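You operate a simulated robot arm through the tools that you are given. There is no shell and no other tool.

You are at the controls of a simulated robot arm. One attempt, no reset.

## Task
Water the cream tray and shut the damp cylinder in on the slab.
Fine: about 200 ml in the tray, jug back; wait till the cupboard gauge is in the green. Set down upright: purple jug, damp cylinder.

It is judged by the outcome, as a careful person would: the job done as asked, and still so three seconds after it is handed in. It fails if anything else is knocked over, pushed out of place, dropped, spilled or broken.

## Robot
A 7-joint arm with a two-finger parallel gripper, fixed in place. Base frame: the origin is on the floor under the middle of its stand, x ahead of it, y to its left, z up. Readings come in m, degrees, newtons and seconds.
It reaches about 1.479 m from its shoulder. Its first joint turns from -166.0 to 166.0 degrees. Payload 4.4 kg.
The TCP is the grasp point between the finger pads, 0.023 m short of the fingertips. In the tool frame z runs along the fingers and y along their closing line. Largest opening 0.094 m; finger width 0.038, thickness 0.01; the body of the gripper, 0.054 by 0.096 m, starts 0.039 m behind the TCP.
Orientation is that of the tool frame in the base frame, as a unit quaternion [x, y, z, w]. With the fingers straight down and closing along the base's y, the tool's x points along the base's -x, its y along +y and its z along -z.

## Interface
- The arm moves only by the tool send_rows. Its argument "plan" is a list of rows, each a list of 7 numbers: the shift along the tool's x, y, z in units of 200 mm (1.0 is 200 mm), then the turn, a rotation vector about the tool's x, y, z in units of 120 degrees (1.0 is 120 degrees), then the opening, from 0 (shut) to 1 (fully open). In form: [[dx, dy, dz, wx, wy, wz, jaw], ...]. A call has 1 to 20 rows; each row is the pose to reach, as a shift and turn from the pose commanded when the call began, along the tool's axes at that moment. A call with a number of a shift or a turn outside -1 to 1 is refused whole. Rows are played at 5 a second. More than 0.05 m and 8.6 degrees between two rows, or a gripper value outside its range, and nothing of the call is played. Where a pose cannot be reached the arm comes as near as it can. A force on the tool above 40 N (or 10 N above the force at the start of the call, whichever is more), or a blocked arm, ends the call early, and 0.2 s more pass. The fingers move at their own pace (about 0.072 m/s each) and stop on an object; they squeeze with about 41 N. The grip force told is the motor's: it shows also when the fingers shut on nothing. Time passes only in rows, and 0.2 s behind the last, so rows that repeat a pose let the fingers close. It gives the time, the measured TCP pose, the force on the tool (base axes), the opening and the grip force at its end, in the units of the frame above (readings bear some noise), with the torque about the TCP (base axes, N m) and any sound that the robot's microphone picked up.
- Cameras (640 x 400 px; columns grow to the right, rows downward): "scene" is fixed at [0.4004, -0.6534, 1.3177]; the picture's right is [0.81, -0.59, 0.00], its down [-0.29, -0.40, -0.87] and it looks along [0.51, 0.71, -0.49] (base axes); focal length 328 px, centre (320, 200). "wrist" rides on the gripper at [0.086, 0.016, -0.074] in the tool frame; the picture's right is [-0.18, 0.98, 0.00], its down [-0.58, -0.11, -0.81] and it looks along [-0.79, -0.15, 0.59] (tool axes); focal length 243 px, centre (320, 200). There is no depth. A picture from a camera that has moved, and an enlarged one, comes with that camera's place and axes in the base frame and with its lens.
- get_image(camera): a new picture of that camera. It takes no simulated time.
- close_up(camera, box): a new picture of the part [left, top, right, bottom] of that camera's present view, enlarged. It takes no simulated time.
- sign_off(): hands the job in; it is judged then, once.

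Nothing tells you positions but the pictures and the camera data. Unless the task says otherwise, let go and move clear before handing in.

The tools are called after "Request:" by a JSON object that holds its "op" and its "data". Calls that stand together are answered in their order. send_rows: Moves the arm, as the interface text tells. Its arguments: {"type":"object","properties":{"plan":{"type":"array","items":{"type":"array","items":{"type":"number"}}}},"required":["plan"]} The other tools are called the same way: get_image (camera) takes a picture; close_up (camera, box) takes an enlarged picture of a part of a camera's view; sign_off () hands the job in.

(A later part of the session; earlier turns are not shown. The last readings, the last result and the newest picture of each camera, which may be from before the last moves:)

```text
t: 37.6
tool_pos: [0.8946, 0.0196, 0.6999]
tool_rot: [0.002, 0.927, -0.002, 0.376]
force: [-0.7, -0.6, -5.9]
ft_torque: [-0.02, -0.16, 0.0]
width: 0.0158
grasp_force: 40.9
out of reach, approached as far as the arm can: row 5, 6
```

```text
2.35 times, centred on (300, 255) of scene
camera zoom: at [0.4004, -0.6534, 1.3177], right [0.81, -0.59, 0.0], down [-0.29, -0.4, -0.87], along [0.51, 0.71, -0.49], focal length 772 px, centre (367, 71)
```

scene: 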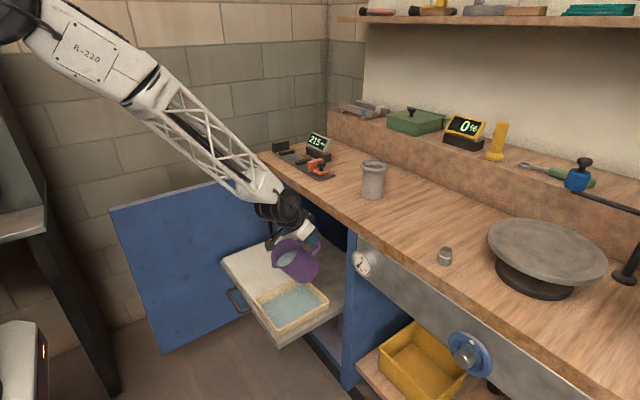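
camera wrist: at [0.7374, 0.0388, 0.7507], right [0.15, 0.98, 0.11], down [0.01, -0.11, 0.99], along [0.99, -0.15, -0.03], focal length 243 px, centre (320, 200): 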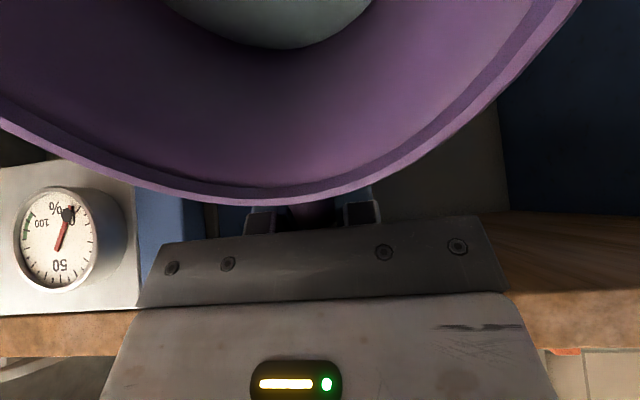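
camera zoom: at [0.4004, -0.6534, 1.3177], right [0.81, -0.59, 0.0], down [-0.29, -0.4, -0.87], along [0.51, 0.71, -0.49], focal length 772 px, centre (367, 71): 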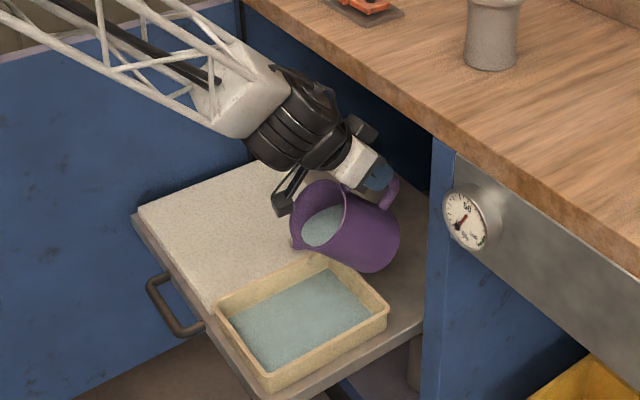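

The arm can't pitch further in this direction because the wrist is nearly straight. I'll back out level, raise the jug, and turn the hand 90° so I can pour sideways with the wrist well bent.

Request:
{"op": "send_rows", "data": {"plan": [[0.002, 0, -0.06, 0, 0.016, 0, 0], [0.004, 0, -0.13, 0, 0.033, 0, 0], [0.006, 0, -0.19, 0, 0.05, 0, 0], [0.009, 0, -0.26, 0, 0.067, 0, 0], [0.0106, 0, -0.322, 0, 0.0833, 0, 0], [0.0106, 0, -0.322, 0, 0.0833, 0, 0]]}}

```text
t: 39.0
tool_pos: [0.8477, 0.0186, 0.746]
tool_rot: [0.0, 0.954, 0.0, 0.3]
force: [0.4, -0.6, -5.5]
ft_torque: [0.03, -0.25, -0.02]
width: 0.0156
grasp_force: 41.3
```

Request:
{"op": "send_rows", "data": {"plan": [[-0.02, 0, -0.05, 0, 0.012, 0, 0], [-0.05, 0, -0.12, 0, 0.035, 0, 0], [-0.09, 0, -0.2, 0, 0.06, 0, 0], [-0.13, 0, -0.28, 0, 0.085, 0, 0], [-0.17, 0, -0.36, 0, 0.112, 0, 0], [-0.21, 0, -0.44, 0, 0.14, 0, 0], [-0.255, 0, -0.52, 0, 0.168, 0, 0], [-0.3, 0, -0.61, 0, 0.196, 0, 0], [-0.35, 0, -0.7, 0, 0.224, 0, 0], [-0.39, 0, -0.78, 0, 0.25, 0, 0], [-0.43, 0, -0.86, 0, 0.274, 0, 0], [-0.4507, 0, -0.905, 0, 0.2917, 0, 0], [-0.4507, 0, -0.905, 0, 0.2917, 0, 0]]}}

```text
t: 41.8
tool_pos: [0.8174, 0.0207, 0.9434]
tool_rot: [0.0, 1.0, 0.0, 0.0]
force: [-0.3, -0.5, -6.5]
ft_torque: [0.01, -0.38, 0.01]
width: 0.0158
grasp_force: 42.1
```

Request:
{"op": "send_rows", "data": {"plan": [[0.01, 0.02, -0.04, 0, 0, -0.02, 0], [0.02, 0.04, -0.08, 0, 0, -0.06, 0], [0.035, 0.065, -0.12, 0, 0, -0.105, 0], [0.05, 0.095, -0.16, 0, 0, -0.15, 0], [0.065, 0.125, -0.2, 0, 0, -0.195, 0], [0.08, 0.155, -0.24, 0, 0, -0.24, 0], [0.1, 0.19, -0.27, 0, 0, -0.285, 0], [0.12, 0.225, -0.3, 0, 0, -0.33, 0], [0.135, 0.26, -0.3, 0, 0, -0.375, 0], [0.15, 0.295, -0.3, 0, 0, -0.42, 0], [0.17, 0.33, -0.3, 0, 0, -0.465, 0], [0.19, 0.365, -0.3, 0, 0, -0.51, 0], [0.205, 0.4, -0.3, 0, 0, -0.555, 0], [0.22, 0.43, -0.3, 0, 0, -0.6, 0], [0.235, 0.455, -0.3, 0, 0, -0.645, 0], [0.25, 0.48, -0.3, 0, 0, -0.69, 0], [0.258, 0.495, -0.3, 0, 0, -0.73, 0], [0.26, 0.5, -0.3, 0, 0, -0.75, 0], [0.26, 0.5, -0.3, 0, 0, -0.75, 0]]}}

Request:
{"op": "get_image", "data": {"camera": "scene"}}

```text
t: 45.8
tool_pos: [0.7653, 0.1214, 1.0048]
tool_rot: [-0.707, 0.707, 0.001, 0.001]
force: [0.5, -0.9, -5.5]
ft_torque: [0.36, 0.01, -0.01]
width: 0.0158
grasp_force: 40.9
```

```text
taken
```

scene: 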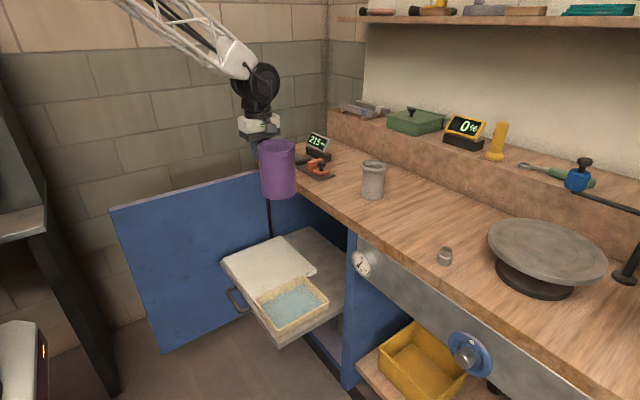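

Request:
{"op": "send_rows", "data": {"plan": [[-0.01, 0, 0.05, 0, -0.01, 0, 0], [-0.025, 0, 0.13, 0, -0.025, 0, 0], [-0.04, 0, 0.21, 0, -0.04, 0, 0], [-0.055, 0, 0.3, 0, -0.055, 0, 0], [-0.07, 0, 0.39, 0, -0.07, 0, 0], [-0.085, 0, 0.48, 0, -0.085, 0, 0], [-0.1, 0, 0.57, 0, -0.1, 0, 0], [-0.12, 0, 0.66, 0, -0.118, 0, 0], [-0.14, 0, 0.75, 0, -0.135, 0, 0], [-0.155, 0, 0.83, 0, -0.15, 0, 0], [-0.165, 0, 0.9, 0, -0.16, 0, 0], [-0.17, 0, 0.925, 0, -0.1667, 0, 0], [-0.17, 0, 0.925, 0, -0.1667, 0, 0]]}}

Request:
{"op": "send_rows", "data": {"plan": [[0.015, 0, 0.05, 0, -0.012, 0, 0], [0.035, 0, 0.12, 0, -0.03, 0, 0], [0.06, 0, 0.2, 0, -0.05, 0, 0], [0.085, 0, 0.28, 0, -0.07, 0, 0], [0.11, 0, 0.36, 0, -0.09, 0, 0], [0.135, 0, 0.44, 0, -0.11, 0, 0], [0.16, 0, 0.52, 0, -0.13, 0, 0], [0.18, 0, 0.59, 0, -0.15, 0, 0], [0.196, 0, 0.6416, 0, -0.1667, 0, 0], [0.196, 0, 0.6416, 0, -0.1667, 0, 0]]}}

Request:
{"op": "close_up", "data": {"camera": "scene", "box": [210, 170, 390, 340]}}

Request:
{"op": "get_image", "data": {"camera": "wrist"}}

```text
t: 48.6
tool_pos: [0.7657, 0.1541, 0.8179]
tool_rot: [0.697, -0.696, -0.123, -0.123]
force: [0.2, -0.1, -6.1]
ft_torque: [0.31, 0.01, -0.01]
width: 0.0157
grasp_force: 40.9
```

```text
t: 50.8
tool_pos: [0.7655, 0.1627, 0.6851]
tool_rot: [0.665, -0.664, -0.242, -0.242]
force: [-0.9, 0.3, -5.7]
ft_torque: [0.19, 0.0, 0.0]
width: 0.0157
grasp_force: 41.0
```

```text
2.35 times, centred on (300, 255) of scene
camera zoom: at [0.4004, -0.6534, 1.3177], right [0.81, -0.59, 0.0], down [-0.29, -0.4, -0.87], along [0.51, 0.71, -0.49], focal length 772 px, centre (367, 71)
```

zoom: 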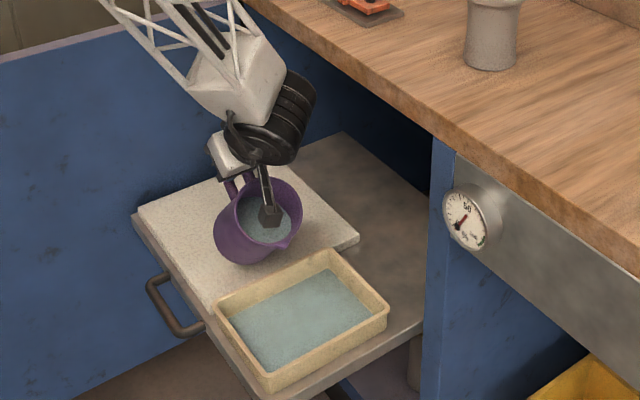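

```text
taken
camera wrist: at [0.7486, 0.0483, 0.6861], right [-0.98, 0.14, 0.12], down [0.11, -0.07, 0.99], along [0.15, 0.99, 0.06], focal length 243 px, centre (320, 200)
```

wrist: 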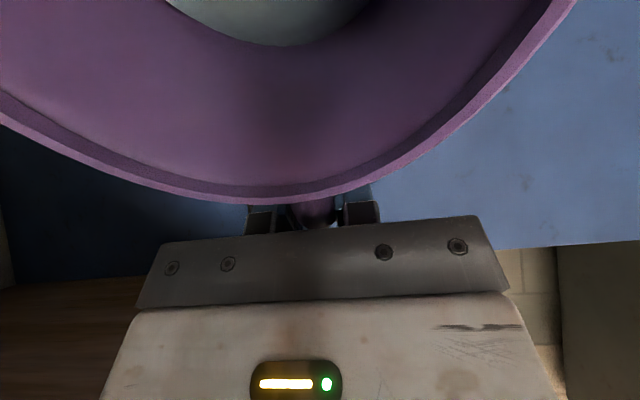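

The spout sits over the tray at about (0.769, 0.037, 0.62), so a vertical drop from it falls inside the tray. I'll tilt about the spout point in small steps and watch for the first flow.

Request:
{"op": "send_rows", "data": {"plan": [[-0.0059, 0, -0.0302, 0, -0.0208, 0, 0], [-0.0104, 0, -0.0607, 0, -0.0417, 0, 0], [-0.0104, 0, -0.0607, 0, -0.0417, 0, 0]]}}

Request:
{"op": "send_rows", "data": {"plan": [[-0.0059, 0, -0.0302, 0, -0.0208, 0, 0], [-0.0059, 0, -0.0302, 0, -0.0208, 0, 0]]}}

Request:
{"op": "close_up", "data": {"camera": "scene", "box": [210, 170, 390, 340]}}

```text
t: 51.6
tool_pos: [0.7654, 0.1553, 0.6978]
tool_rot: [0.654, -0.653, -0.27, -0.271]
force: [0.5, 0.2, -5.5]
ft_torque: [0.19, 0.01, 0.0]
width: 0.0155
grasp_force: 41.1
```

```text
t: 52.2
tool_pos: [0.7659, 0.1512, 0.7012]
tool_rot: [0.648, -0.647, -0.285, -0.284]
force: [-0.2, 0.1, -6.2]
ft_torque: [0.17, 0.0, -0.03]
width: 0.0157
grasp_force: 40.3
```

```text
2.35 times, centred on (300, 255) of scene
camera zoom: at [0.4004, -0.6534, 1.3177], right [0.81, -0.59, 0.0], down [-0.29, -0.4, -0.87], along [0.51, 0.71, -0.49], focal length 772 px, centre (367, 71)
```

zoom: 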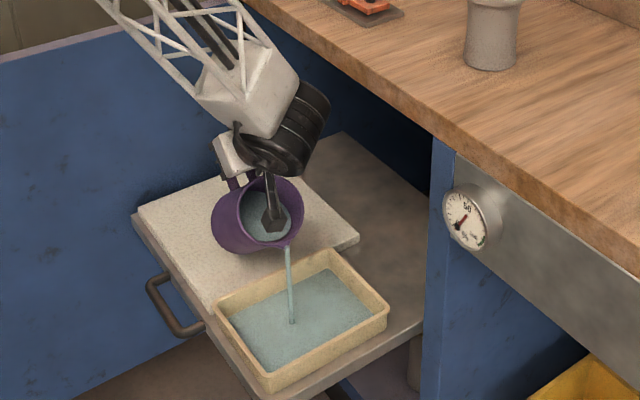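

Flow has started at about 47.5° and lands in the tray. I'll keep stepping gently and holding.

Request:
{"op": "send_rows", "data": {"plan": [[0, 0, 0, 0, 0, 0, 0], [0, 0, 0, 0, 0, 0, 0], [0, 0, 0, 0, 0, 0, 0], [0, 0, 0, 0, 0, 0, 0]]}}

Request:
{"op": "close_up", "data": {"camera": "scene", "box": [210, 170, 390, 340]}}

```text
t: 53.2
tool_pos: [0.7656, 0.1527, 0.7019]
tool_rot: [0.647, -0.647, -0.285, -0.285]
force: [-0.3, 0.1, -5.4]
ft_torque: [0.14, -0.02, 0.01]
width: 0.0159
grasp_force: 40.4
```

```text
2.35 times, centred on (300, 255) of scene
camera zoom: at [0.4004, -0.6534, 1.3177], right [0.81, -0.59, 0.0], down [-0.29, -0.4, -0.87], along [0.51, 0.71, -0.49], focal length 772 px, centre (367, 71)
```

zoom: 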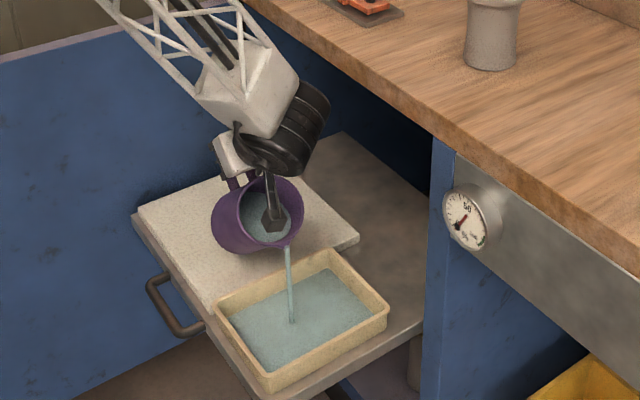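

Request:
{"op": "send_rows", "data": {"plan": [[0, 0, 0, 0, 0, 0, 0], [0, 0, 0, 0, 0, 0, 0]]}}

Request:
{"op": "send_rows", "data": {"plan": [[0, 0, 0, 0, 0, 0, 0], [0, 0, 0, 0, 0, 0, 0]]}}

Request:
{"op": "close_up", "data": {"camera": "scene", "box": [210, 170, 390, 340]}}

```text
t: 53.8
tool_pos: [0.7659, 0.1516, 0.7009]
tool_rot: [-0.647, 0.648, 0.285, 0.285]
force: [-0.7, -0.8, -4.5]
ft_torque: [0.15, 0.02, 0.0]
width: 0.0158
grasp_force: 40.7
```

```text
t: 54.4
tool_pos: [0.7664, 0.1518, 0.7023]
tool_rot: [-0.647, 0.647, 0.284, 0.284]
force: [0.0, -0.1, -5.2]
ft_torque: [0.12, 0.0, -0.02]
width: 0.0158
grasp_force: 40.8
```

```text
2.35 times, centred on (300, 255) of scene
camera zoom: at [0.4004, -0.6534, 1.3177], right [0.81, -0.59, 0.0], down [-0.29, -0.4, -0.87], along [0.51, 0.71, -0.49], focal length 772 px, centre (367, 71)
```

zoom: 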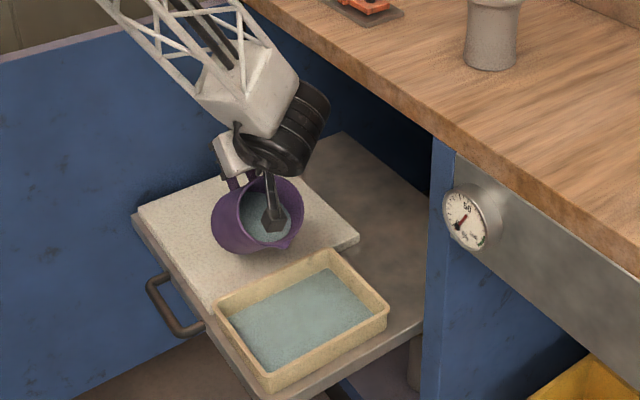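

The flow stops once it levels at this angle, so the pour is well controlled. I'll step on to 55°, letting each step drain.

Request:
{"op": "send_rows", "data": {"plan": [[-0.0059, 0, -0.0302, 0, -0.0208, 0, 0], [-0.0059, 0, -0.0302, 0, -0.0208, 0, 0], [-0.0059, 0, -0.0302, 0, -0.0208, 0, 0], [-0.0059, 0, -0.0302, 0, -0.0208, 0, 0], [-0.0059, 0, -0.0302, 0, -0.0208, 0, 0]]}}

Request:
{"op": "close_up", "data": {"camera": "scene", "box": [210, 170, 390, 340]}}

Request:
{"op": "send_rows", "data": {"plan": [[0, 0, 0, 0, 0, 0, 0], [0, 0, 0, 0, 0, 0, 0], [-0.0059, 0, -0.0302, 0, -0.0208, 0, 0], [-0.0059, 0, -0.0302, 0, -0.0208, 0, 0], [-0.0059, 0, -0.0302, 0, -0.0208, 0, 0], [-0.0059, 0, -0.0302, 0, -0.0208, 0, 0], [-0.0059, 0, -0.0302, 0, -0.0208, 0, 0], [-0.0059, 0, -0.0302, 0, -0.0208, 0, 0]]}}

Request:
{"op": "close_up", "data": {"camera": "scene", "box": [210, 170, 390, 340]}}

```text
t: 55.6
tool_pos: [0.7651, 0.1489, 0.7068]
tool_rot: [0.642, -0.64, -0.299, -0.298]
force: [0.3, -0.4, -5.3]
ft_torque: [0.13, 0.0, -0.02]
width: 0.0159
grasp_force: 41.2
```

```text
2.35 times, centred on (300, 255) of scene
camera zoom: at [0.4004, -0.6534, 1.3177], right [0.81, -0.59, 0.0], down [-0.29, -0.4, -0.87], along [0.51, 0.71, -0.49], focal length 772 px, centre (367, 71)
```

zoom: 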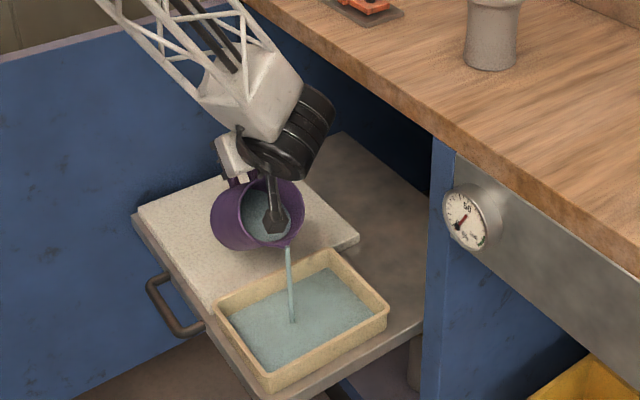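

```text
t: 57.4
tool_pos: [0.7658, 0.1454, 0.7116]
tool_rot: [-0.634, 0.635, 0.312, 0.313]
force: [0.1, 0.2, -4.9]
ft_torque: [0.07, 0.0, 0.0]
width: 0.0159
grasp_force: 40.6
```

```text
2.35 times, centred on (300, 255) of scene
camera zoom: at [0.4004, -0.6534, 1.3177], right [0.81, -0.59, 0.0], down [-0.29, -0.4, -0.87], along [0.51, 0.71, -0.49], focal length 772 px, centre (367, 71)
```

zoom: 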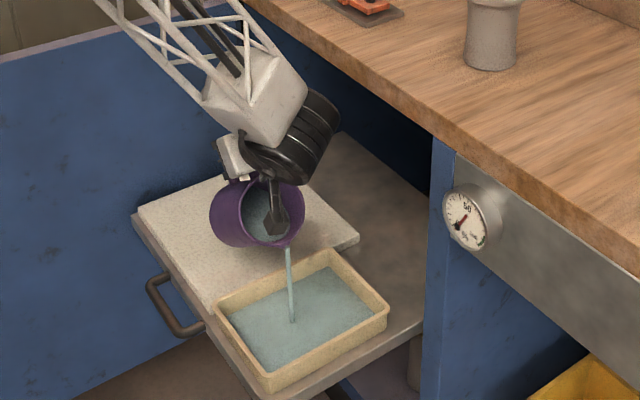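

Request:
{"op": "send_rows", "data": {"plan": [[0, 0, 0, 0, 0, 0, 0], [0, 0, 0, 0, 0, 0, 0], [0, 0, 0, 0, 0, 0, 0], [-0.0059, 0, -0.0302, 0, -0.0208, 0, 0], [-0.0059, 0, -0.0302, 0, -0.0208, 0, 0], [-0.0059, 0, -0.0302, 0, -0.0208, 0, 0], [-0.0059, 0, -0.0302, 0, -0.0208, 0, 0], [-0.0059, 0, -0.0302, 0, -0.0208, 0, 0], [-0.0059, 0, -0.0302, 0, -0.0208, 0, 0], [-0.0059, 0, -0.0302, 0, -0.0208, 0, 0], [-0.0059, 0, -0.0302, 0, -0.0208, 0, 0]]}}

Request:
{"op": "close_up", "data": {"camera": "scene", "box": [210, 170, 390, 340]}}

Request:
{"op": "send_rows", "data": {"plan": [[0, 0, 0, 0, 0, 0, 0], [0, 0, 0, 0, 0, 0, 0], [0, 0, 0, 0, 0, 0, 0], [0, 0, 0, 0, 0, 0, 0]]}}

Request:
{"op": "close_up", "data": {"camera": "scene", "box": [210, 170, 390, 340]}}

```text
t: 59.8
tool_pos: [0.7661, 0.1404, 0.7159]
tool_rot: [-0.627, 0.627, 0.326, 0.326]
force: [0.7, 0.0, -3.5]
ft_torque: [0.08, -0.05, 0.01]
width: 0.0155
grasp_force: 40.7
```

```text
2.35 times, centred on (300, 255) of scene
camera zoom: at [0.4004, -0.6534, 1.3177], right [0.81, -0.59, 0.0], down [-0.29, -0.4, -0.87], along [0.51, 0.71, -0.49], focal length 772 px, centre (367, 71)
```

zoom: 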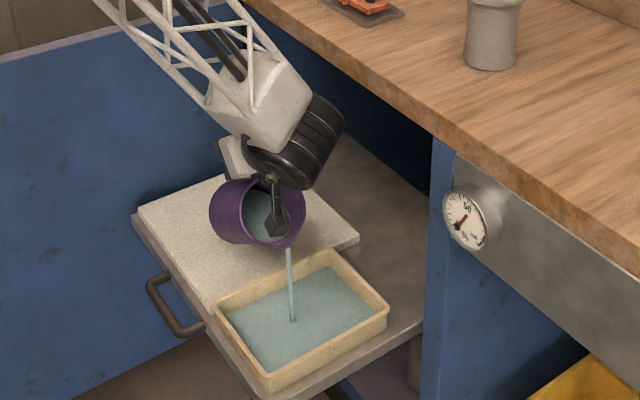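

```text
t: 60.8
tool_pos: [0.7652, 0.1404, 0.7161]
tool_rot: [-0.627, 0.627, 0.327, 0.327]
force: [0.1, -0.1, -3.7]
ft_torque: [0.02, 0.02, 0.0]
width: 0.0158
grasp_force: 41.1
```

```text
2.35 times, centred on (300, 255) of scene
camera zoom: at [0.4004, -0.6534, 1.3177], right [0.81, -0.59, 0.0], down [-0.29, -0.4, -0.87], along [0.51, 0.71, -0.49], focal length 772 px, centre (367, 71)
```

zoom: 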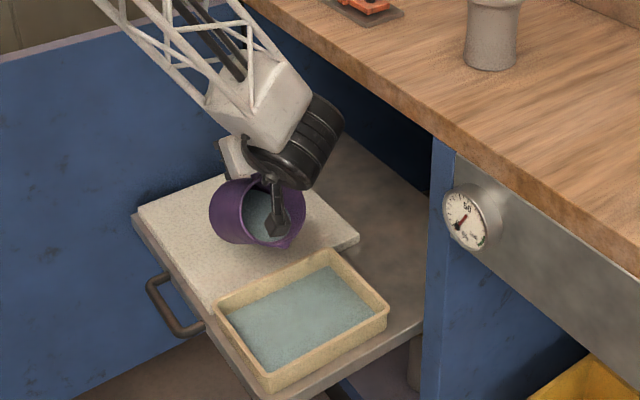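

The flow has stopped at 55° and the force is already noticeably lower, so I'll weigh before pouring more.

Request:
{"op": "send_rows", "data": {"plan": [[0, 0, 0, 0, 0, 0, 0]]}}

Request:
{"op": "send_rows", "data": {"plan": [[0, 0, 0, 0, 0, 0, 0]]}}

Request:
{"op": "send_rows", "data": {"plan": [[0, 0, 0, 0, 0, 0, 0]]}}

Request:
{"op": "send_rows", "data": {"plan": [[0, 0, 0, 0, 0, 0, 0]]}}

Request:
{"op": "send_rows", "data": {"plan": [[0, 0, 0, 0, 0, 0, 0]]}}

Request:
{"op": "send_rows", "data": {"plan": [[0, 0, 0, 0, 0, 0, 0]]}}

Request:
{"op": "send_rows", "data": {"plan": [[0, 0, 0, 0, 0, 0, 0]]}}

Request:
{"op": "send_rows", "data": {"plan": [[0, 0, 0, 0, 0, 0, 0]]}}

```text
t: 61.2
tool_pos: [0.7647, 0.1413, 0.7167]
tool_rot: [0.628, -0.627, -0.326, -0.326]
force: [-0.4, -0.5, -4.5]
ft_torque: [0.04, 0.01, 0.0]
width: 0.0156
grasp_force: 40.8
```

```text
t: 61.6
tool_pos: [0.7656, 0.1415, 0.7154]
tool_rot: [0.628, -0.627, -0.327, -0.326]
force: [0.9, -0.6, -4.5]
ft_torque: [0.06, -0.01, -0.01]
width: 0.0156
grasp_force: 41.4
```

```text
t: 62.0
tool_pos: [0.7663, 0.1408, 0.7166]
tool_rot: [0.628, -0.626, -0.327, -0.326]
force: [0.0, 0.0, -4.7]
ft_torque: [0.08, -0.02, 0.0]
width: 0.0156
grasp_force: 41.1
```

```text
t: 62.4
tool_pos: [0.766, 0.1401, 0.7159]
tool_rot: [-0.627, 0.627, 0.327, 0.326]
force: [-0.1, -0.4, -3.7]
ft_torque: [0.07, -0.03, -0.01]
width: 0.0159
grasp_force: 41.1
```

```text
t: 62.8
tool_pos: [0.7653, 0.1403, 0.7155]
tool_rot: [-0.627, 0.628, 0.326, 0.327]
force: [0.4, 0.4, -3.9]
ft_torque: [0.08, -0.01, -0.02]
width: 0.0159
grasp_force: 41.0
```

```text
t: 63.2
tool_pos: [0.7649, 0.1401, 0.7156]
tool_rot: [0.628, -0.627, -0.327, -0.326]
force: [0.0, 0.1, -4.4]
ft_torque: [0.07, 0.02, 0.0]
width: 0.0158
grasp_force: 40.6
```

```text
t: 63.6
tool_pos: [0.7668, 0.14, 0.7157]
tool_rot: [-0.627, 0.627, 0.326, 0.327]
force: [0.9, 0.4, -4.0]
ft_torque: [0.09, 0.01, 0.02]
width: 0.0159
grasp_force: 40.6
```

```text
t: 64.0
tool_pos: [0.7661, 0.1408, 0.716]
tool_rot: [-0.627, 0.627, 0.326, 0.327]
force: [0.7, 0.1, -3.4]
ft_torque: [0.1, 0.0, -0.01]
width: 0.0157
grasp_force: 41.0
```

Nine readings average about 4.1 N against 5.65 N before, so roughly 150 ml is out. One more 2.5° step should bring it near 190–200 ml. Then I'll go upright and weigh properly.

Request:
{"op": "send_rows", "data": {"plan": [[-0.003, 0, -0.015, 0, -0.0104, 0, 0], [-0.0059, 0, -0.0302, 0, -0.0208, 0, 0], [-0.0059, 0, -0.0302, 0, -0.0208, 0, 0], [-0.0059, 0, -0.0302, 0, -0.0208, 0, 0], [-0.0059, 0, -0.0302, 0, -0.0208, 0, 0], [-0.0059, 0, -0.0302, 0, -0.0208, 0, 0], [-0.0059, 0, -0.0302, 0, -0.0208, 0, 0], [-0.0059, 0, -0.0302, 0, -0.0208, 0, 0], [-0.0059, 0, -0.0302, 0, -0.0208, 0, 0], [-0.0059, 0, -0.0302, 0, -0.0208, 0, 0]]}}

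Request:
{"op": "close_up", "data": {"camera": "scene", "box": [210, 170, 390, 340]}}

```text
t: 66.2
tool_pos: [0.765, 0.1371, 0.72]
tool_rot: [0.62, -0.62, -0.34, -0.34]
force: [-0.4, 1.0, -3.7]
ft_torque: [0.08, 0.0, -0.01]
width: 0.0157
grasp_force: 41.3
```

```text
2.35 times, centred on (300, 255) of scene
camera zoom: at [0.4004, -0.6534, 1.3177], right [0.81, -0.59, 0.0], down [-0.29, -0.4, -0.87], along [0.51, 0.71, -0.49], focal length 772 px, centre (367, 71)
```

zoom: 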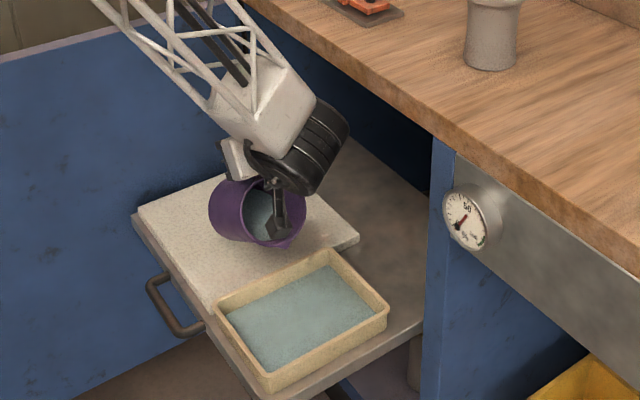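

The flow has stopped. I'll raise and bring the jug upright over the tray to weigh it.

Request:
{"op": "send_rows", "data": {"plan": [[-0.0843, 0, -0.0537, 0, 0, 0, 0], [-0.1687, 0, -0.1075, 0, 0, 0, 0], [-0.253, 0, -0.1612, 0, 0, 0, 0], [-0.3374, 0, -0.215, 0, 0, 0, 0], [-0.4217, 0, -0.2687, 0, 0, 0, 0], [-0.4062, 0, -0.2092, 0, 0.04167, 0, 0], [-0.3852, 0, -0.1512, 0, 0.08333, 0, 0], [-0.3592, 0, -0.0952, 0, 0.125, 0, 0], [-0.3287, 0, -0.0417, 0, 0.16667, 0, 0], [-0.2937, 0, 0.0088, 0, 0.20833, 0, 0], [-0.2542, 0, 0.0563, 0, 0.25, 0, 0], [-0.2107, 0, 0.1003, 0, 0.29167, 0, 0], [-0.1637, 0, 0.1398, 0, 0.33333, 0, 0], [-0.1137, 0, 0.1753, 0, 0.375, 0, 0], [-0.0602, 0, 0.2063, 0, 0.41667, 0, 0], [-0.0047, 0, 0.2323, 0, 0.45833, 0, 0], [0.0243, 0, 0.2438, 0, 0.47917, 0, 0], [0.0243, 0, 0.2438, 0, 0.47917, 0, 0]]}}

Request:
{"op": "send_rows", "data": {"plan": [[0, 0, 0, 0, 0, 0, 0]]}}

Request:
{"op": "send_rows", "data": {"plan": [[0, 0, 0, 0, 0, 0, 0]]}}

Request:
{"op": "send_rows", "data": {"plan": [[0, 0, 0, 0, 0, 0, 0]]}}

Request:
{"op": "send_rows", "data": {"plan": [[0, 0, 0, 0, 0, 0, 0]]}}

Request:
{"op": "send_rows", "data": {"plan": [[0, 0, 0, 0, 0, 0, 0]]}}

Request:
{"op": "send_rows", "data": {"plan": [[0, 0, 0, 0, 0, 0, 0]]}}

Request:
{"op": "send_rows", "data": {"plan": [[0, 0, 0, 0, 0, 0, 0]]}}

Request:
{"op": "send_rows", "data": {"plan": [[0, 0, 0, 0, 0, 0, 0]]}}

Request:
{"op": "get_image", "data": {"camera": "wrist"}}

Request:
{"op": "get_image", "data": {"camera": "scene"}}

```text
t: 70.0
tool_pos: [0.7662, 0.1743, 0.6887]
tool_rot: [0.707, -0.707, 0.001, 0.001]
force: [0.4, 0.0, -4.0]
ft_torque: [0.27, -0.01, -0.03]
width: 0.0157
grasp_force: 40.6
```

```text
t: 70.4
tool_pos: [0.765, 0.1736, 0.6914]
tool_rot: [0.707, -0.707, -0.001, 0.0]
force: [-0.7, -0.3, -2.8]
ft_torque: [0.27, 0.01, 0.02]
width: 0.0156
grasp_force: 41.2
```

```text
t: 70.8
tool_pos: [0.7654, 0.1729, 0.6899]
tool_rot: [-0.707, 0.707, 0.0, 0.0]
force: [0.7, -0.1, -4.7]
ft_torque: [0.28, -0.02, -0.02]
width: 0.0157
grasp_force: 41.6
```

```text
t: 71.2
tool_pos: [0.766, 0.1751, 0.6904]
tool_rot: [-0.707, 0.708, 0.0, 0.0]
force: [0.1, 0.0, -4.5]
ft_torque: [0.26, 0.01, 0.02]
width: 0.0156
grasp_force: 41.1
```

```text
t: 71.6
tool_pos: [0.7663, 0.174, 0.6901]
tool_rot: [0.707, -0.707, 0.0, 0.0]
force: [-0.7, 0.7, -3.9]
ft_torque: [0.28, 0.01, 0.01]
width: 0.0159
grasp_force: 40.8
```

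```text
t: 72.0
tool_pos: [0.7662, 0.1743, 0.6889]
tool_rot: [0.707, -0.707, 0.0, 0.0]
force: [0.5, -0.4, -4.0]
ft_torque: [0.28, 0.0, -0.01]
width: 0.0157
grasp_force: 41.5
```

```text
t: 72.4
tool_pos: [0.7661, 0.1747, 0.6903]
tool_rot: [0.707, -0.707, 0.0, 0.0]
force: [0.5, 1.0, -4.0]
ft_torque: [0.28, 0.0, 0.02]
width: 0.0159
grasp_force: 41.3
```

```text
t: 72.8
tool_pos: [0.7653, 0.1742, 0.6903]
tool_rot: [0.707, -0.707, -0.001, 0.0]
force: [0.7, 0.8, -4.4]
ft_torque: [0.3, 0.0, 0.0]
width: 0.0159
grasp_force: 41.4
```

```text
t: 73.2
tool_pos: [0.7659, 0.175, 0.6897]
tool_rot: [-0.707, 0.707, 0.001, 0.001]
force: [0.2, -0.8, -3.8]
ft_torque: [0.26, -0.03, 0.0]
width: 0.0157
grasp_force: 40.7
```

```text
taken
camera wrist: at [0.7485, 0.089, 0.7633], right [-0.98, 0.18, 0.0], down [0.11, 0.58, 0.81], along [0.15, 0.79, -0.59], focal length 243 px, centre (320, 200)
```

wrist: 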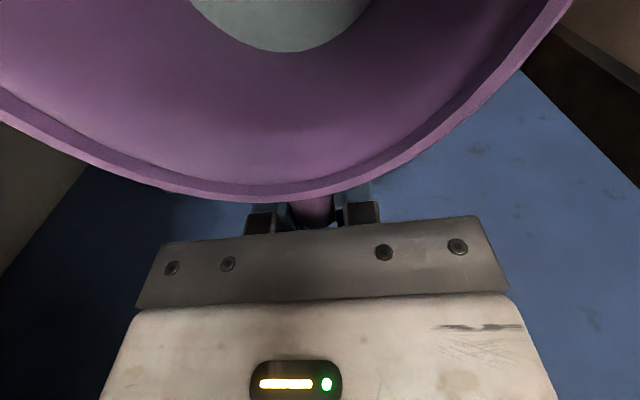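

```text
taken
```

scene: 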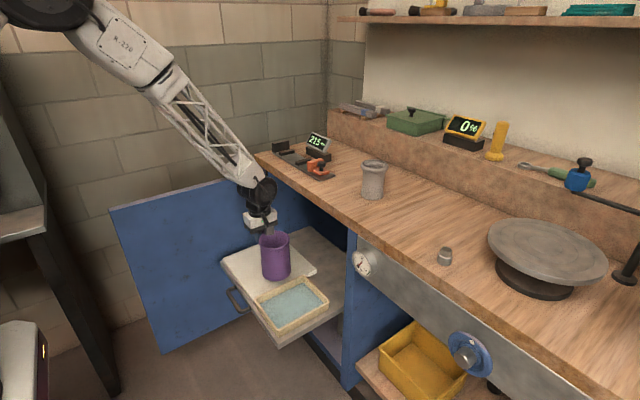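

By force, torque and tilt the estimate is about 165 ml poured, and the visible level drop suggests a little more. One more 2.5° step (about 30–35 ml) should bring it close to 200, so I'll return to the pouring pose and tilt to 60°.

Request:
{"op": "send_rows", "data": {"plan": [[-0.0105, 0, -0.0605, 0, -0.04167, 0, 0], [-0.0155, 0, -0.1225, 0, -0.08333, 0, 0], [-0.0155, 0, -0.1835, 0, -0.125, 0, 0], [-0.01, 0, -0.245, 0, -0.16667, 0, 0], [0.001, 0, -0.3055, 0, -0.20833, 0, 0], [0.0175, 0, -0.365, 0, -0.25, 0, 0], [0.039, 0, -0.423, 0, -0.29167, 0, 0], [0.065, 0, -0.4785, 0, -0.33333, 0, 0], [0.096, 0, -0.532, 0, -0.375, 0, 0], [0.1315, 0, -0.582, 0, -0.41667, 0, 0], [0.1315, 0, -0.482, 0, -0.41667, 0, 0], [0.1315, 0, -0.382, 0, -0.41667, 0, 0], [0.1315, 0, -0.282, 0, -0.41667, 0, 0], [0.1315, 0, -0.182, 0, -0.41667, 0, 0], [0.1315, 0, -0.082, 0, -0.41667, 0, 0], [0.1315, 0, -0.082, 0, -0.41667, 0, 0]]}}

Request:
{"op": "close_up", "data": {"camera": "scene", "box": [210, 170, 390, 340]}}

```text
t: 76.6
tool_pos: [0.7657, 0.1494, 0.7073]
tool_rot: [-0.641, 0.641, 0.298, 0.3]
force: [-0.1, -0.1, -4.3]
ft_torque: [0.09, -0.01, 0.0]
width: 0.0158
grasp_force: 40.7
```

```text
2.35 times, centred on (300, 255) of scene
camera zoom: at [0.4004, -0.6534, 1.3177], right [0.81, -0.59, 0.0], down [-0.29, -0.4, -0.87], along [0.51, 0.71, -0.49], focal length 772 px, centre (367, 71)
```

zoom: 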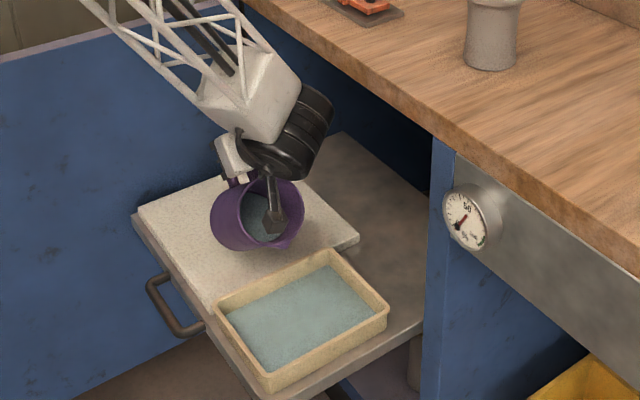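

Request:
{"op": "send_rows", "data": {"plan": [[-0.0059, 0, -0.0302, 0, -0.02083, 0, 0], [-0.0105, 0, -0.0605, 0, -0.04167, 0, 0], [-0.0137, 0, -0.0914, 0, -0.0625, 0, 0], [-0.0146, 0, -0.107, 0, -0.0729, 0, 0], [-0.0155, 0, -0.1225, 0, -0.08333, 0, 0], [-0.0155, 0, -0.1225, 0, -0.08333, 0, 0], [-0.0155, 0, -0.1225, 0, -0.08333, 0, 0]]}}

Request:
{"op": "close_up", "data": {"camera": "scene", "box": [210, 170, 390, 340]}}

Request:
{"op": "send_rows", "data": {"plan": [[0, 0, 0, 0, 0, 0, 0], [0, 0, 0, 0, 0, 0, 0], [0, 0, 0, 0, 0, 0, 0], [0, 0, 0, 0, 0, 0, 0], [0, 0, 0, 0, 0, 0, 0], [0, 0, 0, 0, 0, 0, 0]]}}

Request:
{"op": "close_up", "data": {"camera": "scene", "box": [210, 170, 390, 340]}}

```text
t: 78.2
tool_pos: [0.7657, 0.1336, 0.7231]
tool_rot: [-0.612, 0.613, 0.353, 0.354]
force: [-0.5, -0.3, -2.9]
ft_torque: [0.03, 0.01, 0.03]
width: 0.0157
grasp_force: 40.2
```

```text
2.35 times, centred on (300, 255) of scene
camera zoom: at [0.4004, -0.6534, 1.3177], right [0.81, -0.59, 0.0], down [-0.29, -0.4, -0.87], along [0.51, 0.71, -0.49], focal length 772 px, centre (367, 71)
```

zoom: 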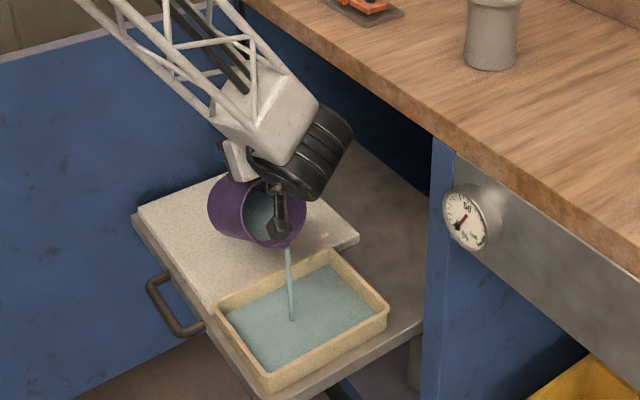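

```text
t: 79.6
tool_pos: [0.766, 0.1312, 0.7243]
tool_rot: [-0.612, 0.613, 0.353, 0.354]
force: [0.0, 0.2, -3.6]
ft_torque: [0.04, 0.0, 0.02]
width: 0.0158
grasp_force: 40.8
```

```text
2.35 times, centred on (300, 255) of scene
camera zoom: at [0.4004, -0.6534, 1.3177], right [0.81, -0.59, 0.0], down [-0.29, -0.4, -0.87], along [0.51, 0.71, -0.49], focal length 772 px, centre (367, 71)
```

zoom: 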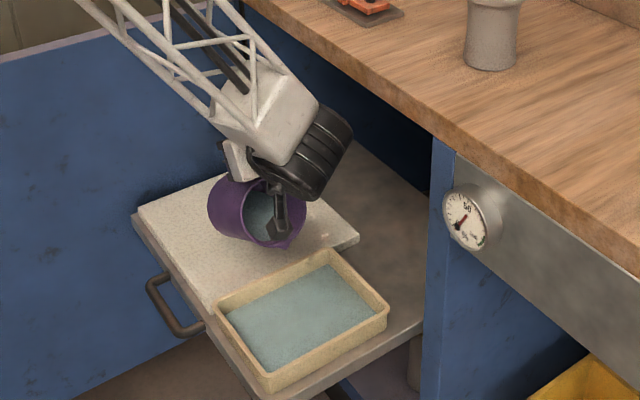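

Request:
{"op": "send_rows", "data": {"plan": [[-0.0866, 0, -0.05, 0, 0, 0, 0], [-0.1732, 0, -0.1, 0, 0, 0, 0], [-0.2598, 0, -0.15, 0, 0, 0, 0], [-0.3464, 0, -0.2, 0, 0, 0, 0], [-0.433, 0, -0.25, 0, 0, 0, 0], [-0.4175, 0, -0.1905, 0, 0.04167, 0, 0], [-0.3965, 0, -0.1325, 0, 0.08333, 0, 0], [-0.3705, 0, -0.0765, 0, 0.125, 0, 0], [-0.34, 0, -0.023, 0, 0.16667, 0, 0], [-0.305, 0, 0.0275, 0, 0.20833, 0, 0], [-0.2655, 0, 0.075, 0, 0.25, 0, 0], [-0.222, 0, 0.119, 0, 0.29167, 0, 0], [-0.175, 0, 0.1585, 0, 0.33333, 0, 0], [-0.125, 0, 0.194, 0, 0.375, 0, 0], [-0.0715, 0, 0.225, 0, 0.41667, 0, 0], [-0.016, 0, 0.251, 0, 0.45833, 0, 0], [0.042, 0, 0.2725, 0, 0.5, 0, 0], [0.042, 0, 0.2725, 0, 0.5, 0, 0]]}}

Request:
{"op": "send_rows", "data": {"plan": [[0, 0, 0, 0, 0, 0, 0]]}}

Request:
{"op": "send_rows", "data": {"plan": [[0, 0, 0, 0, 0, 0, 0]]}}

Request:
{"op": "send_rows", "data": {"plan": [[0, 0, 0, 0, 0, 0, 0]]}}

Request:
{"op": "send_rows", "data": {"plan": [[0, 0, 0, 0, 0, 0, 0]]}}

Request:
{"op": "send_rows", "data": {"plan": [[0, 0, 0, 0, 0, 0, 0]]}}

Request:
{"op": "send_rows", "data": {"plan": [[0, 0, 0, 0, 0, 0, 0]]}}

Request:
{"op": "send_rows", "data": {"plan": [[0, 0, 0, 0, 0, 0, 0]]}}

Request:
{"op": "send_rows", "data": {"plan": [[0, 0, 0, 0, 0, 0, 0]]}}

Request:
{"op": "get_image", "data": {"camera": "wrist"}}

Request:
{"op": "close_up", "data": {"camera": "scene", "box": [210, 220, 350, 360]}}

```text
t: 83.4
tool_pos: [0.7646, 0.175, 0.6902]
tool_rot: [-0.707, 0.708, -0.001, -0.001]
force: [-0.1, 0.8, -3.4]
ft_torque: [0.25, 0.02, -0.02]
width: 0.0155
grasp_force: 40.9
```

```text
t: 83.8
tool_pos: [0.7651, 0.1754, 0.6892]
tool_rot: [0.707, -0.707, 0.001, 0.0]
force: [0.3, 1.1, -3.1]
ft_torque: [0.23, 0.01, -0.01]
width: 0.0157
grasp_force: 41.1
```

```text
t: 84.2
tool_pos: [0.7646, 0.1755, 0.69]
tool_rot: [-0.707, 0.707, 0.0, 0.0]
force: [-0.9, -0.5, -3.4]
ft_torque: [0.25, 0.01, 0.0]
width: 0.0158
grasp_force: 41.2
```

```text
t: 84.6
tool_pos: [0.7652, 0.1751, 0.6887]
tool_rot: [0.707, -0.707, 0.001, 0.0]
force: [-0.7, 0.3, -5.4]
ft_torque: [0.25, -0.02, -0.03]
width: 0.0154
grasp_force: 41.0
```

```text
t: 85.0
tool_pos: [0.7656, 0.1756, 0.6887]
tool_rot: [-0.707, 0.707, -0.001, -0.001]
force: [0.0, -0.7, -4.0]
ft_torque: [0.27, 0.03, 0.0]
width: 0.0157
grasp_force: 41.1
```

```text
t: 85.4
tool_pos: [0.7649, 0.1748, 0.6906]
tool_rot: [0.707, -0.707, 0.0, 0.0]
force: [0.3, -0.3, -3.3]
ft_torque: [0.26, 0.03, 0.0]
width: 0.0156
grasp_force: 40.4
```

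```text
t: 85.8
tool_pos: [0.765, 0.1746, 0.6893]
tool_rot: [-0.707, 0.707, 0.0, 0.0]
force: [-0.6, 0.0, -3.4]
ft_torque: [0.25, -0.01, -0.02]
width: 0.0156
grasp_force: 40.5
```

```text
t: 86.2
tool_pos: [0.7647, 0.1742, 0.6895]
tool_rot: [-0.707, 0.707, 0.0, 0.0]
force: [-0.2, 0.1, -3.3]
ft_torque: [0.25, 0.0, 0.03]
width: 0.0157
grasp_force: 41.1
```

```text
t: 86.6
tool_pos: [0.7649, 0.1744, 0.6895]
tool_rot: [0.707, -0.707, 0.0, 0.0]
force: [-0.5, -0.2, -3.3]
ft_torque: [0.25, 0.0, -0.01]
width: 0.0156
grasp_force: 40.5
```

```text
taken
camera wrist: at [0.748, 0.0894, 0.7629], right [-0.98, 0.18, 0.0], down [0.11, 0.58, 0.81], along [0.15, 0.79, -0.59], focal length 243 px, centre (320, 200)
```

wrist: 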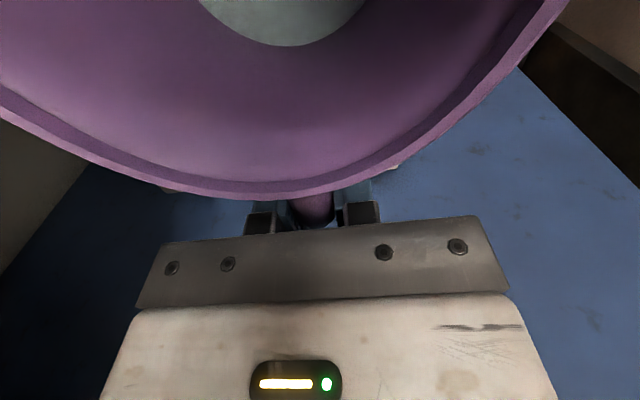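

```text
2.86 times, centred on (280, 290) of scene
camera zoom: at [0.4004, -0.6534, 1.3177], right [0.81, -0.59, 0.0], down [-0.29, -0.4, -0.87], along [0.51, 0.71, -0.49], focal length 938 px, centre (434, -57)
```

zoom: 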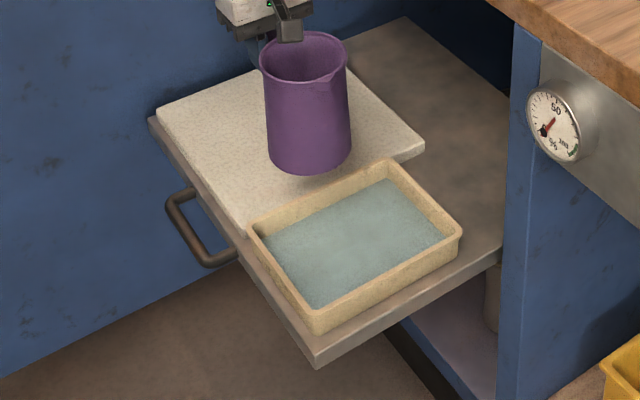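

By force (about 2.03 N, or 207 ml) and torque (about 195 ml) the poured amount is right around 200 ml, and all of it went in the tray. Now I'll carry the jug back the way it came: up first, then turn, then over its spot.

Request:
{"op": "send_rows", "data": {"plan": [[0, 0, -0.06, 0, 0, 0, 0], [0, 0, -0.17, 0, 0, 0, 0], [0, 0, -0.29, 0, 0, 0, 0], [0, 0, -0.41, 0, 0, 0, 0], [0, 0, -0.53, 0, 0, 0, 0], [0, 0, -0.65, 0, 0, 0, 0], [0, 0, -0.77, 0, 0, 0, 0], [0, 0, -0.89, 0, 0, 0, 0], [0, 0, -1.0, 0, 0, 0, 0]]}}

Request:
{"op": "send_rows", "data": {"plan": [[0, 0, -0.1, 0, 0, 0.01, 0], [0, 0, -0.2, 0, 0, 0.035, 0], [0, 0, -0.3, 0, 0, 0.075, 0], [0, 0, -0.4, 0, 0, 0.12, 0], [0, 0, -0.5, 0, 0, 0.165, 0], [0, 0, -0.6, 0, 0, 0.21, 0], [0, 0, -0.7, 0, 0, 0.255, 0], [0, 0, -0.78, 0, 0, 0.3, 0], [0, 0, -0.85, 0, 0, 0.345, 0], [0, 0, -0.91, 0, 0, 0.39, 0], [0, 0, -0.95, 0, 0, 0.435, 0], [0, 0, -0.98, 0, 0, 0.48, 0], [0, 0, -1.0, 0, 0, 0.525, 0], [0, 0, -1.0, 0, 0, 0.57, 0], [0, 0, -1.0, 0, 0, 0.615, 0], [0, 0, -1.0, 0, 0, 0.66, 0], [0, 0, -1.0, 0, 0, 0.705, 0], [0, 0, -1.0, 0, 0, 0.735, 0], [0, 0, -1.0, 0, 0, 0.75, 0], [0, 0, -1.0, 0, 0, 0.75, 0]]}}

Request:
{"op": "get_image", "data": {"camera": "scene"}}

```text
t: 88.6
tool_pos: [0.765, 0.1748, 0.8905]
tool_rot: [0.707, -0.707, -0.001, -0.001]
force: [-0.3, -0.1, -4.0]
ft_torque: [0.25, -0.02, -0.01]
width: 0.0157
grasp_force: 41.3
```

```text
t: 92.8
tool_pos: [0.7645, 0.1752, 1.088]
tool_rot: [0.0, 1.0, 0.0, 0.0]
force: [0.1, 0.3, -4.2]
ft_torque: [0.01, -0.28, 0.03]
width: 0.0158
grasp_force: 40.6
```

```text
taken
```

scene: 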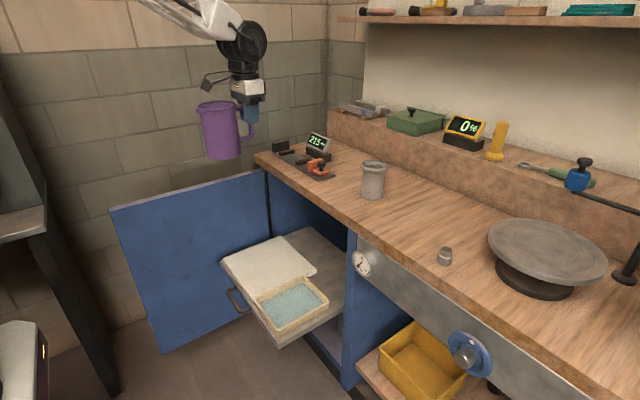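

Request:
{"op": "send_rows", "data": {"plan": [[-0.04, -0.05, 0, 0, 0, 0, 0], [-0.11, -0.135, 0, 0, 0, 0, 0], [-0.19, -0.234, 0, 0, 0, 0, 0], [-0.27, -0.333, 0, 0, 0, 0, 0], [-0.35, -0.431, 0, 0, 0, 0, 0], [-0.43, -0.53, 0, 0, 0, 0, 0], [-0.51, -0.628, 0, 0, 0, 0, 0], [-0.568, -0.6995, 0, 0, 0, 0, 0]]}}

Request:
{"op": "send_rows", "data": {"plan": [[-0.05, -0.062, 0, 0, 0, 0, 0], [-0.12, -0.148, 0, 0, 0, 0, 0], [-0.2, -0.246, 0, 0, 0, 0, 0], [-0.28, -0.345, 0, 0, 0, 0, 0], [-0.36, -0.443, 0, 0, 0, 0, 0], [-0.44, -0.542, 0, 0, 0, 0, 0], [-0.51, -0.628, 0, 0, 0, 0, 0], [-0.568, -0.6995, 0, 0, 0, 0, 0]]}}

Request:
{"op": "send_rows", "data": {"plan": [[-0.05, -0.062, 0, 0, 0, 0, 0], [-0.12, -0.148, 0, 0, 0, 0, 0], [-0.2, -0.246, 0, 0, 0, 0, 0], [-0.28, -0.345, 0, 0, 0, 0, 0], [-0.36, -0.443, 0, 0, 0, 0, 0], [-0.44, -0.542, 0, 0, 0, 0, 0], [-0.51, -0.628, 0, 0, 0, 0, 0], [-0.555, -0.684, 0, 0, 0, 0, 0], [-0.568, -0.6995, 0, 0, 0, 0, 0], [-0.568, -0.6995, 0, 0, 0, 0, 0]]}}

Request:
{"op": "get_image", "data": {"camera": "scene"}}

```text
t: 94.6
tool_pos: [0.8797, 0.0354, 1.0907]
tool_rot: [0.0, 1.0, 0.0, 0.001]
force: [0.9, -0.7, -3.6]
ft_torque: [0.04, -0.24, 0.0]
width: 0.0158
grasp_force: 40.7
```

```text
t: 96.4
tool_pos: [0.9925, -0.1041, 1.0907]
tool_rot: [0.0, 1.0, 0.0, 0.001]
force: [-0.1, -0.3, -3.3]
ft_torque: [0.01, -0.22, 0.0]
width: 0.0155
grasp_force: 40.8
```

```text
t: 98.6
tool_pos: [1.1056, -0.2445, 1.0888]
tool_rot: [0.0, 1.0, 0.0, 0.0]
force: [0.3, 0.4, -3.7]
ft_torque: [0.01, -0.26, -0.04]
width: 0.0158
grasp_force: 41.0
```

```text
taken
```

scene: 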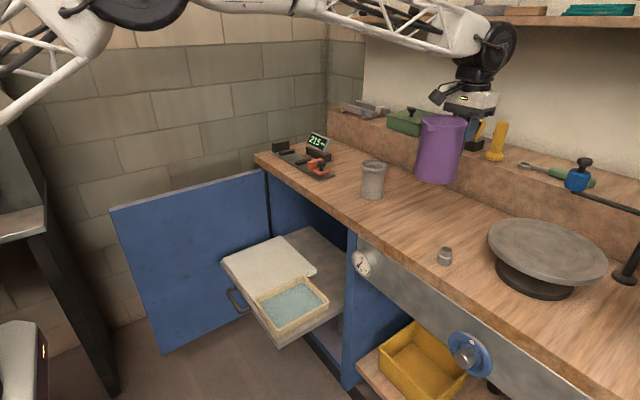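

Request:
{"op": "send_rows", "data": {"plan": [[0, 0, 0.06, 0, 0, 0, 0], [0, 0, 0.16, 0, 0, 0, 0], [0, 0, 0.26, 0, 0, 0, 0], [0, 0, 0.36, 0, 0, 0, 0], [0, 0, 0.46, 0, 0, 0, 0], [0, 0, 0.56, 0, 0, 0, 0], [0, 0, 0.64, 0, 0, 0, 0], [0, 0, 0.69, 0, 0, 0, 0], [0, 0, 0.715, 0, 0, 0, 0], [0, 0, 0.73, 0, 0, 0, 0], [0, 0, 0.735, 0, 0, 0, 0]]}}

Request:
{"op": "send_rows", "data": {"plan": [[0, 0, 0.005, 0, 0, 0, 0], [0, 0, 0.01, 0, 0, 0, 0]]}}

Request:
{"op": "close_up", "data": {"camera": "scene", "box": [390, 100, 530, 250]}}

```text
t: 101.0
tool_pos: [1.1069, -0.2449, 0.9442]
tool_rot: [0.0, 1.0, 0.0, 0.0]
force: [-1.7, 0.5, 3.9]
ft_torque: [0.06, 0.9, -0.09]
width: 0.0158
grasp_force: 40.7
```

```text
t: 101.6
tool_pos: [1.1072, -0.2447, 0.9434]
tool_rot: [0.0, 1.0, -0.001, 0.0]
force: [6.5, -0.5, 13.9]
ft_torque: [0.01, 1.31, -0.01]
width: 0.0159
grasp_force: 41.2
```

```text
2.67 times, centred on (460, 175) of scene
camera zoom: at [0.4004, -0.6534, 1.3177], right [0.81, -0.59, 0.0], down [-0.29, -0.4, -0.87], along [0.51, 0.71, -0.49], focal length 875 px, centre (-53, 267)
```

zoom: 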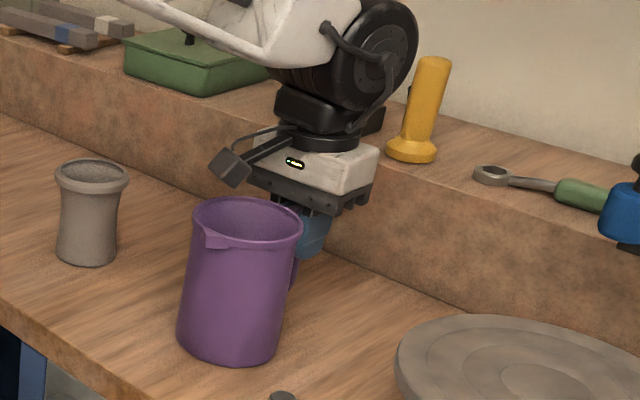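

The jug is on the bench with light contact, about 14 N of push. I'll ease off 2 mm, open, and let it settle.

Request:
{"op": "send_rows", "data": {"plan": [[0, 0, -0.008, 0, 0, 0, 0], [0, 0, -0.008, 0, 0, 0, 0.15], [0, 0, -0.008, 0, 0, 0, 0.3], [0, 0, -0.008, 0, 0, 0, 0.6], [0, 0, -0.008, 0, 0, 0, 1], [0, 0, -0.008, 0, 0, 0, 1], [0, 0, -0.008, 0, 0, 0, 1]]}}

Request:
{"op": "close_up", "data": {"camera": "scene", "box": [390, 100, 530, 250]}}

Request:
{"op": "get_image", "data": {"camera": "wrist"}}

```text
t: 103.2
tool_pos: [1.1072, -0.2449, 0.943]
tool_rot: [0.0, 1.0, -0.001, -0.001]
force: [-0.2, -1.0, -0.8]
ft_torque: [-0.02, -0.02, -0.01]
width: 0.094
grasp_force: 0.1
```

```text
2.67 times, centred on (460, 175) of scene
camera zoom: at [0.4004, -0.6534, 1.3177], right [0.81, -0.59, 0.0], down [-0.29, -0.4, -0.87], along [0.51, 0.71, -0.49], focal length 875 px, centre (-53, 267)
```

zoom: 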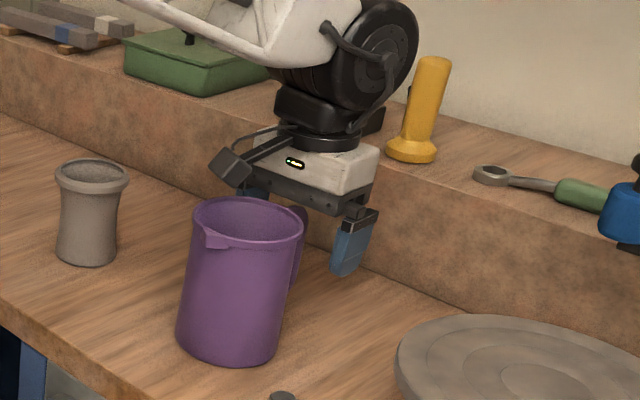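

```text
taken
camera wrist: at [1.0194, -0.2278, 1.0163], right [0.18, 0.98, 0.0], down [0.58, -0.11, 0.81], along [0.79, -0.15, -0.59], focal length 243 px, centre (320, 200)
```

wrist: 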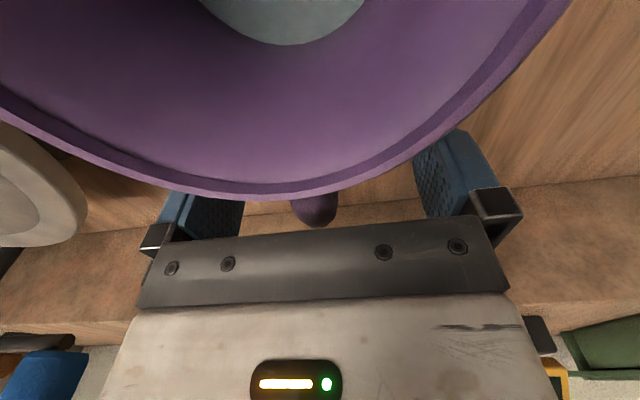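

The jug is standing upright back at its original place. I'll rise clear and move above the cylinder to line up.

Request:
{"op": "send_rows", "data": {"plan": [[0, 0, -0.1, 0, 0, 0, 1], [0, 0, -0.2, 0, 0, 0, 1], [0, 0, -0.32, 0, 0, 0, 1], [0, 0, -0.44, 0, 0, 0, 1], [0, 0, -0.56, 0, 0, 0, 1], [0, 0, -0.68, 0, 0, 0, 1], [0, 0, -0.8, 0, 0, 0, 1]]}}

Request:
{"op": "send_rows", "data": {"plan": [[0.05, 0.14, 0, 0, 0, 0, 1], [0.1, 0.28, 0, 0, 0, 0, 1], [0.15, 0.42, 0, 0, 0, 0, 1], [0.2, 0.56, 0.03, 0, 0, 0, 1], [0.25, 0.7, 0.08, 0, 0, 0, 1], [0.3, 0.86, 0.13, 0, 0, 0, 1], [0.345, 1.0, 0.18, 0, 0, 0, 1], [0.345, 1.0, 0.18, 0, 0, 0, 1]]}}

Request:
{"op": "get_image", "data": {"camera": "wrist"}}

Request:
{"op": "get_image", "data": {"camera": "scene"}}

```text
t: 104.8
tool_pos: [1.107, -0.2446, 1.1034]
tool_rot: [0.0, 1.0, 0.0, 0.001]
force: [-0.7, -0.3, -0.8]
ft_torque: [0.01, 0.04, 0.0]
width: 0.0938
grasp_force: 0.0
```

```text
t: 106.6
tool_pos: [1.0367, -0.0448, 1.0669]
tool_rot: [0.0, 1.0, 0.0, 0.0]
force: [-0.8, -0.2, 0.2]
ft_torque: [0.0, 0.01, 0.04]
width: 0.0939
grasp_force: 0.0
```

```text
taken
camera wrist: at [0.9498, -0.0276, 1.1402], right [0.18, 0.98, 0.0], down [0.58, -0.11, 0.81], along [0.79, -0.15, -0.59], focal length 243 px, centre (320, 200)
```

wrist: 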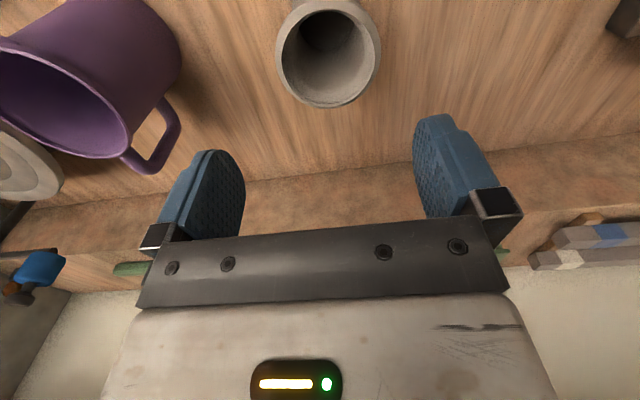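

```text
taken
```

scene: 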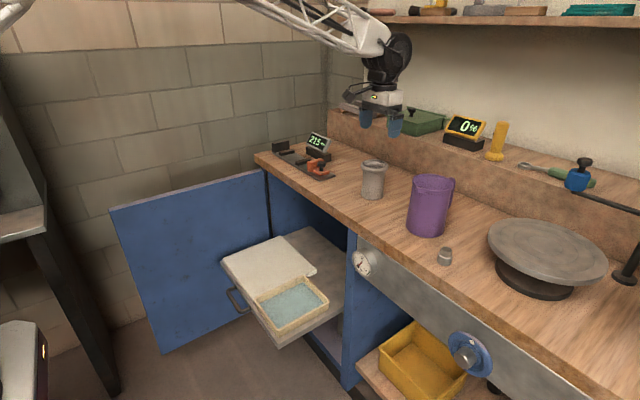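

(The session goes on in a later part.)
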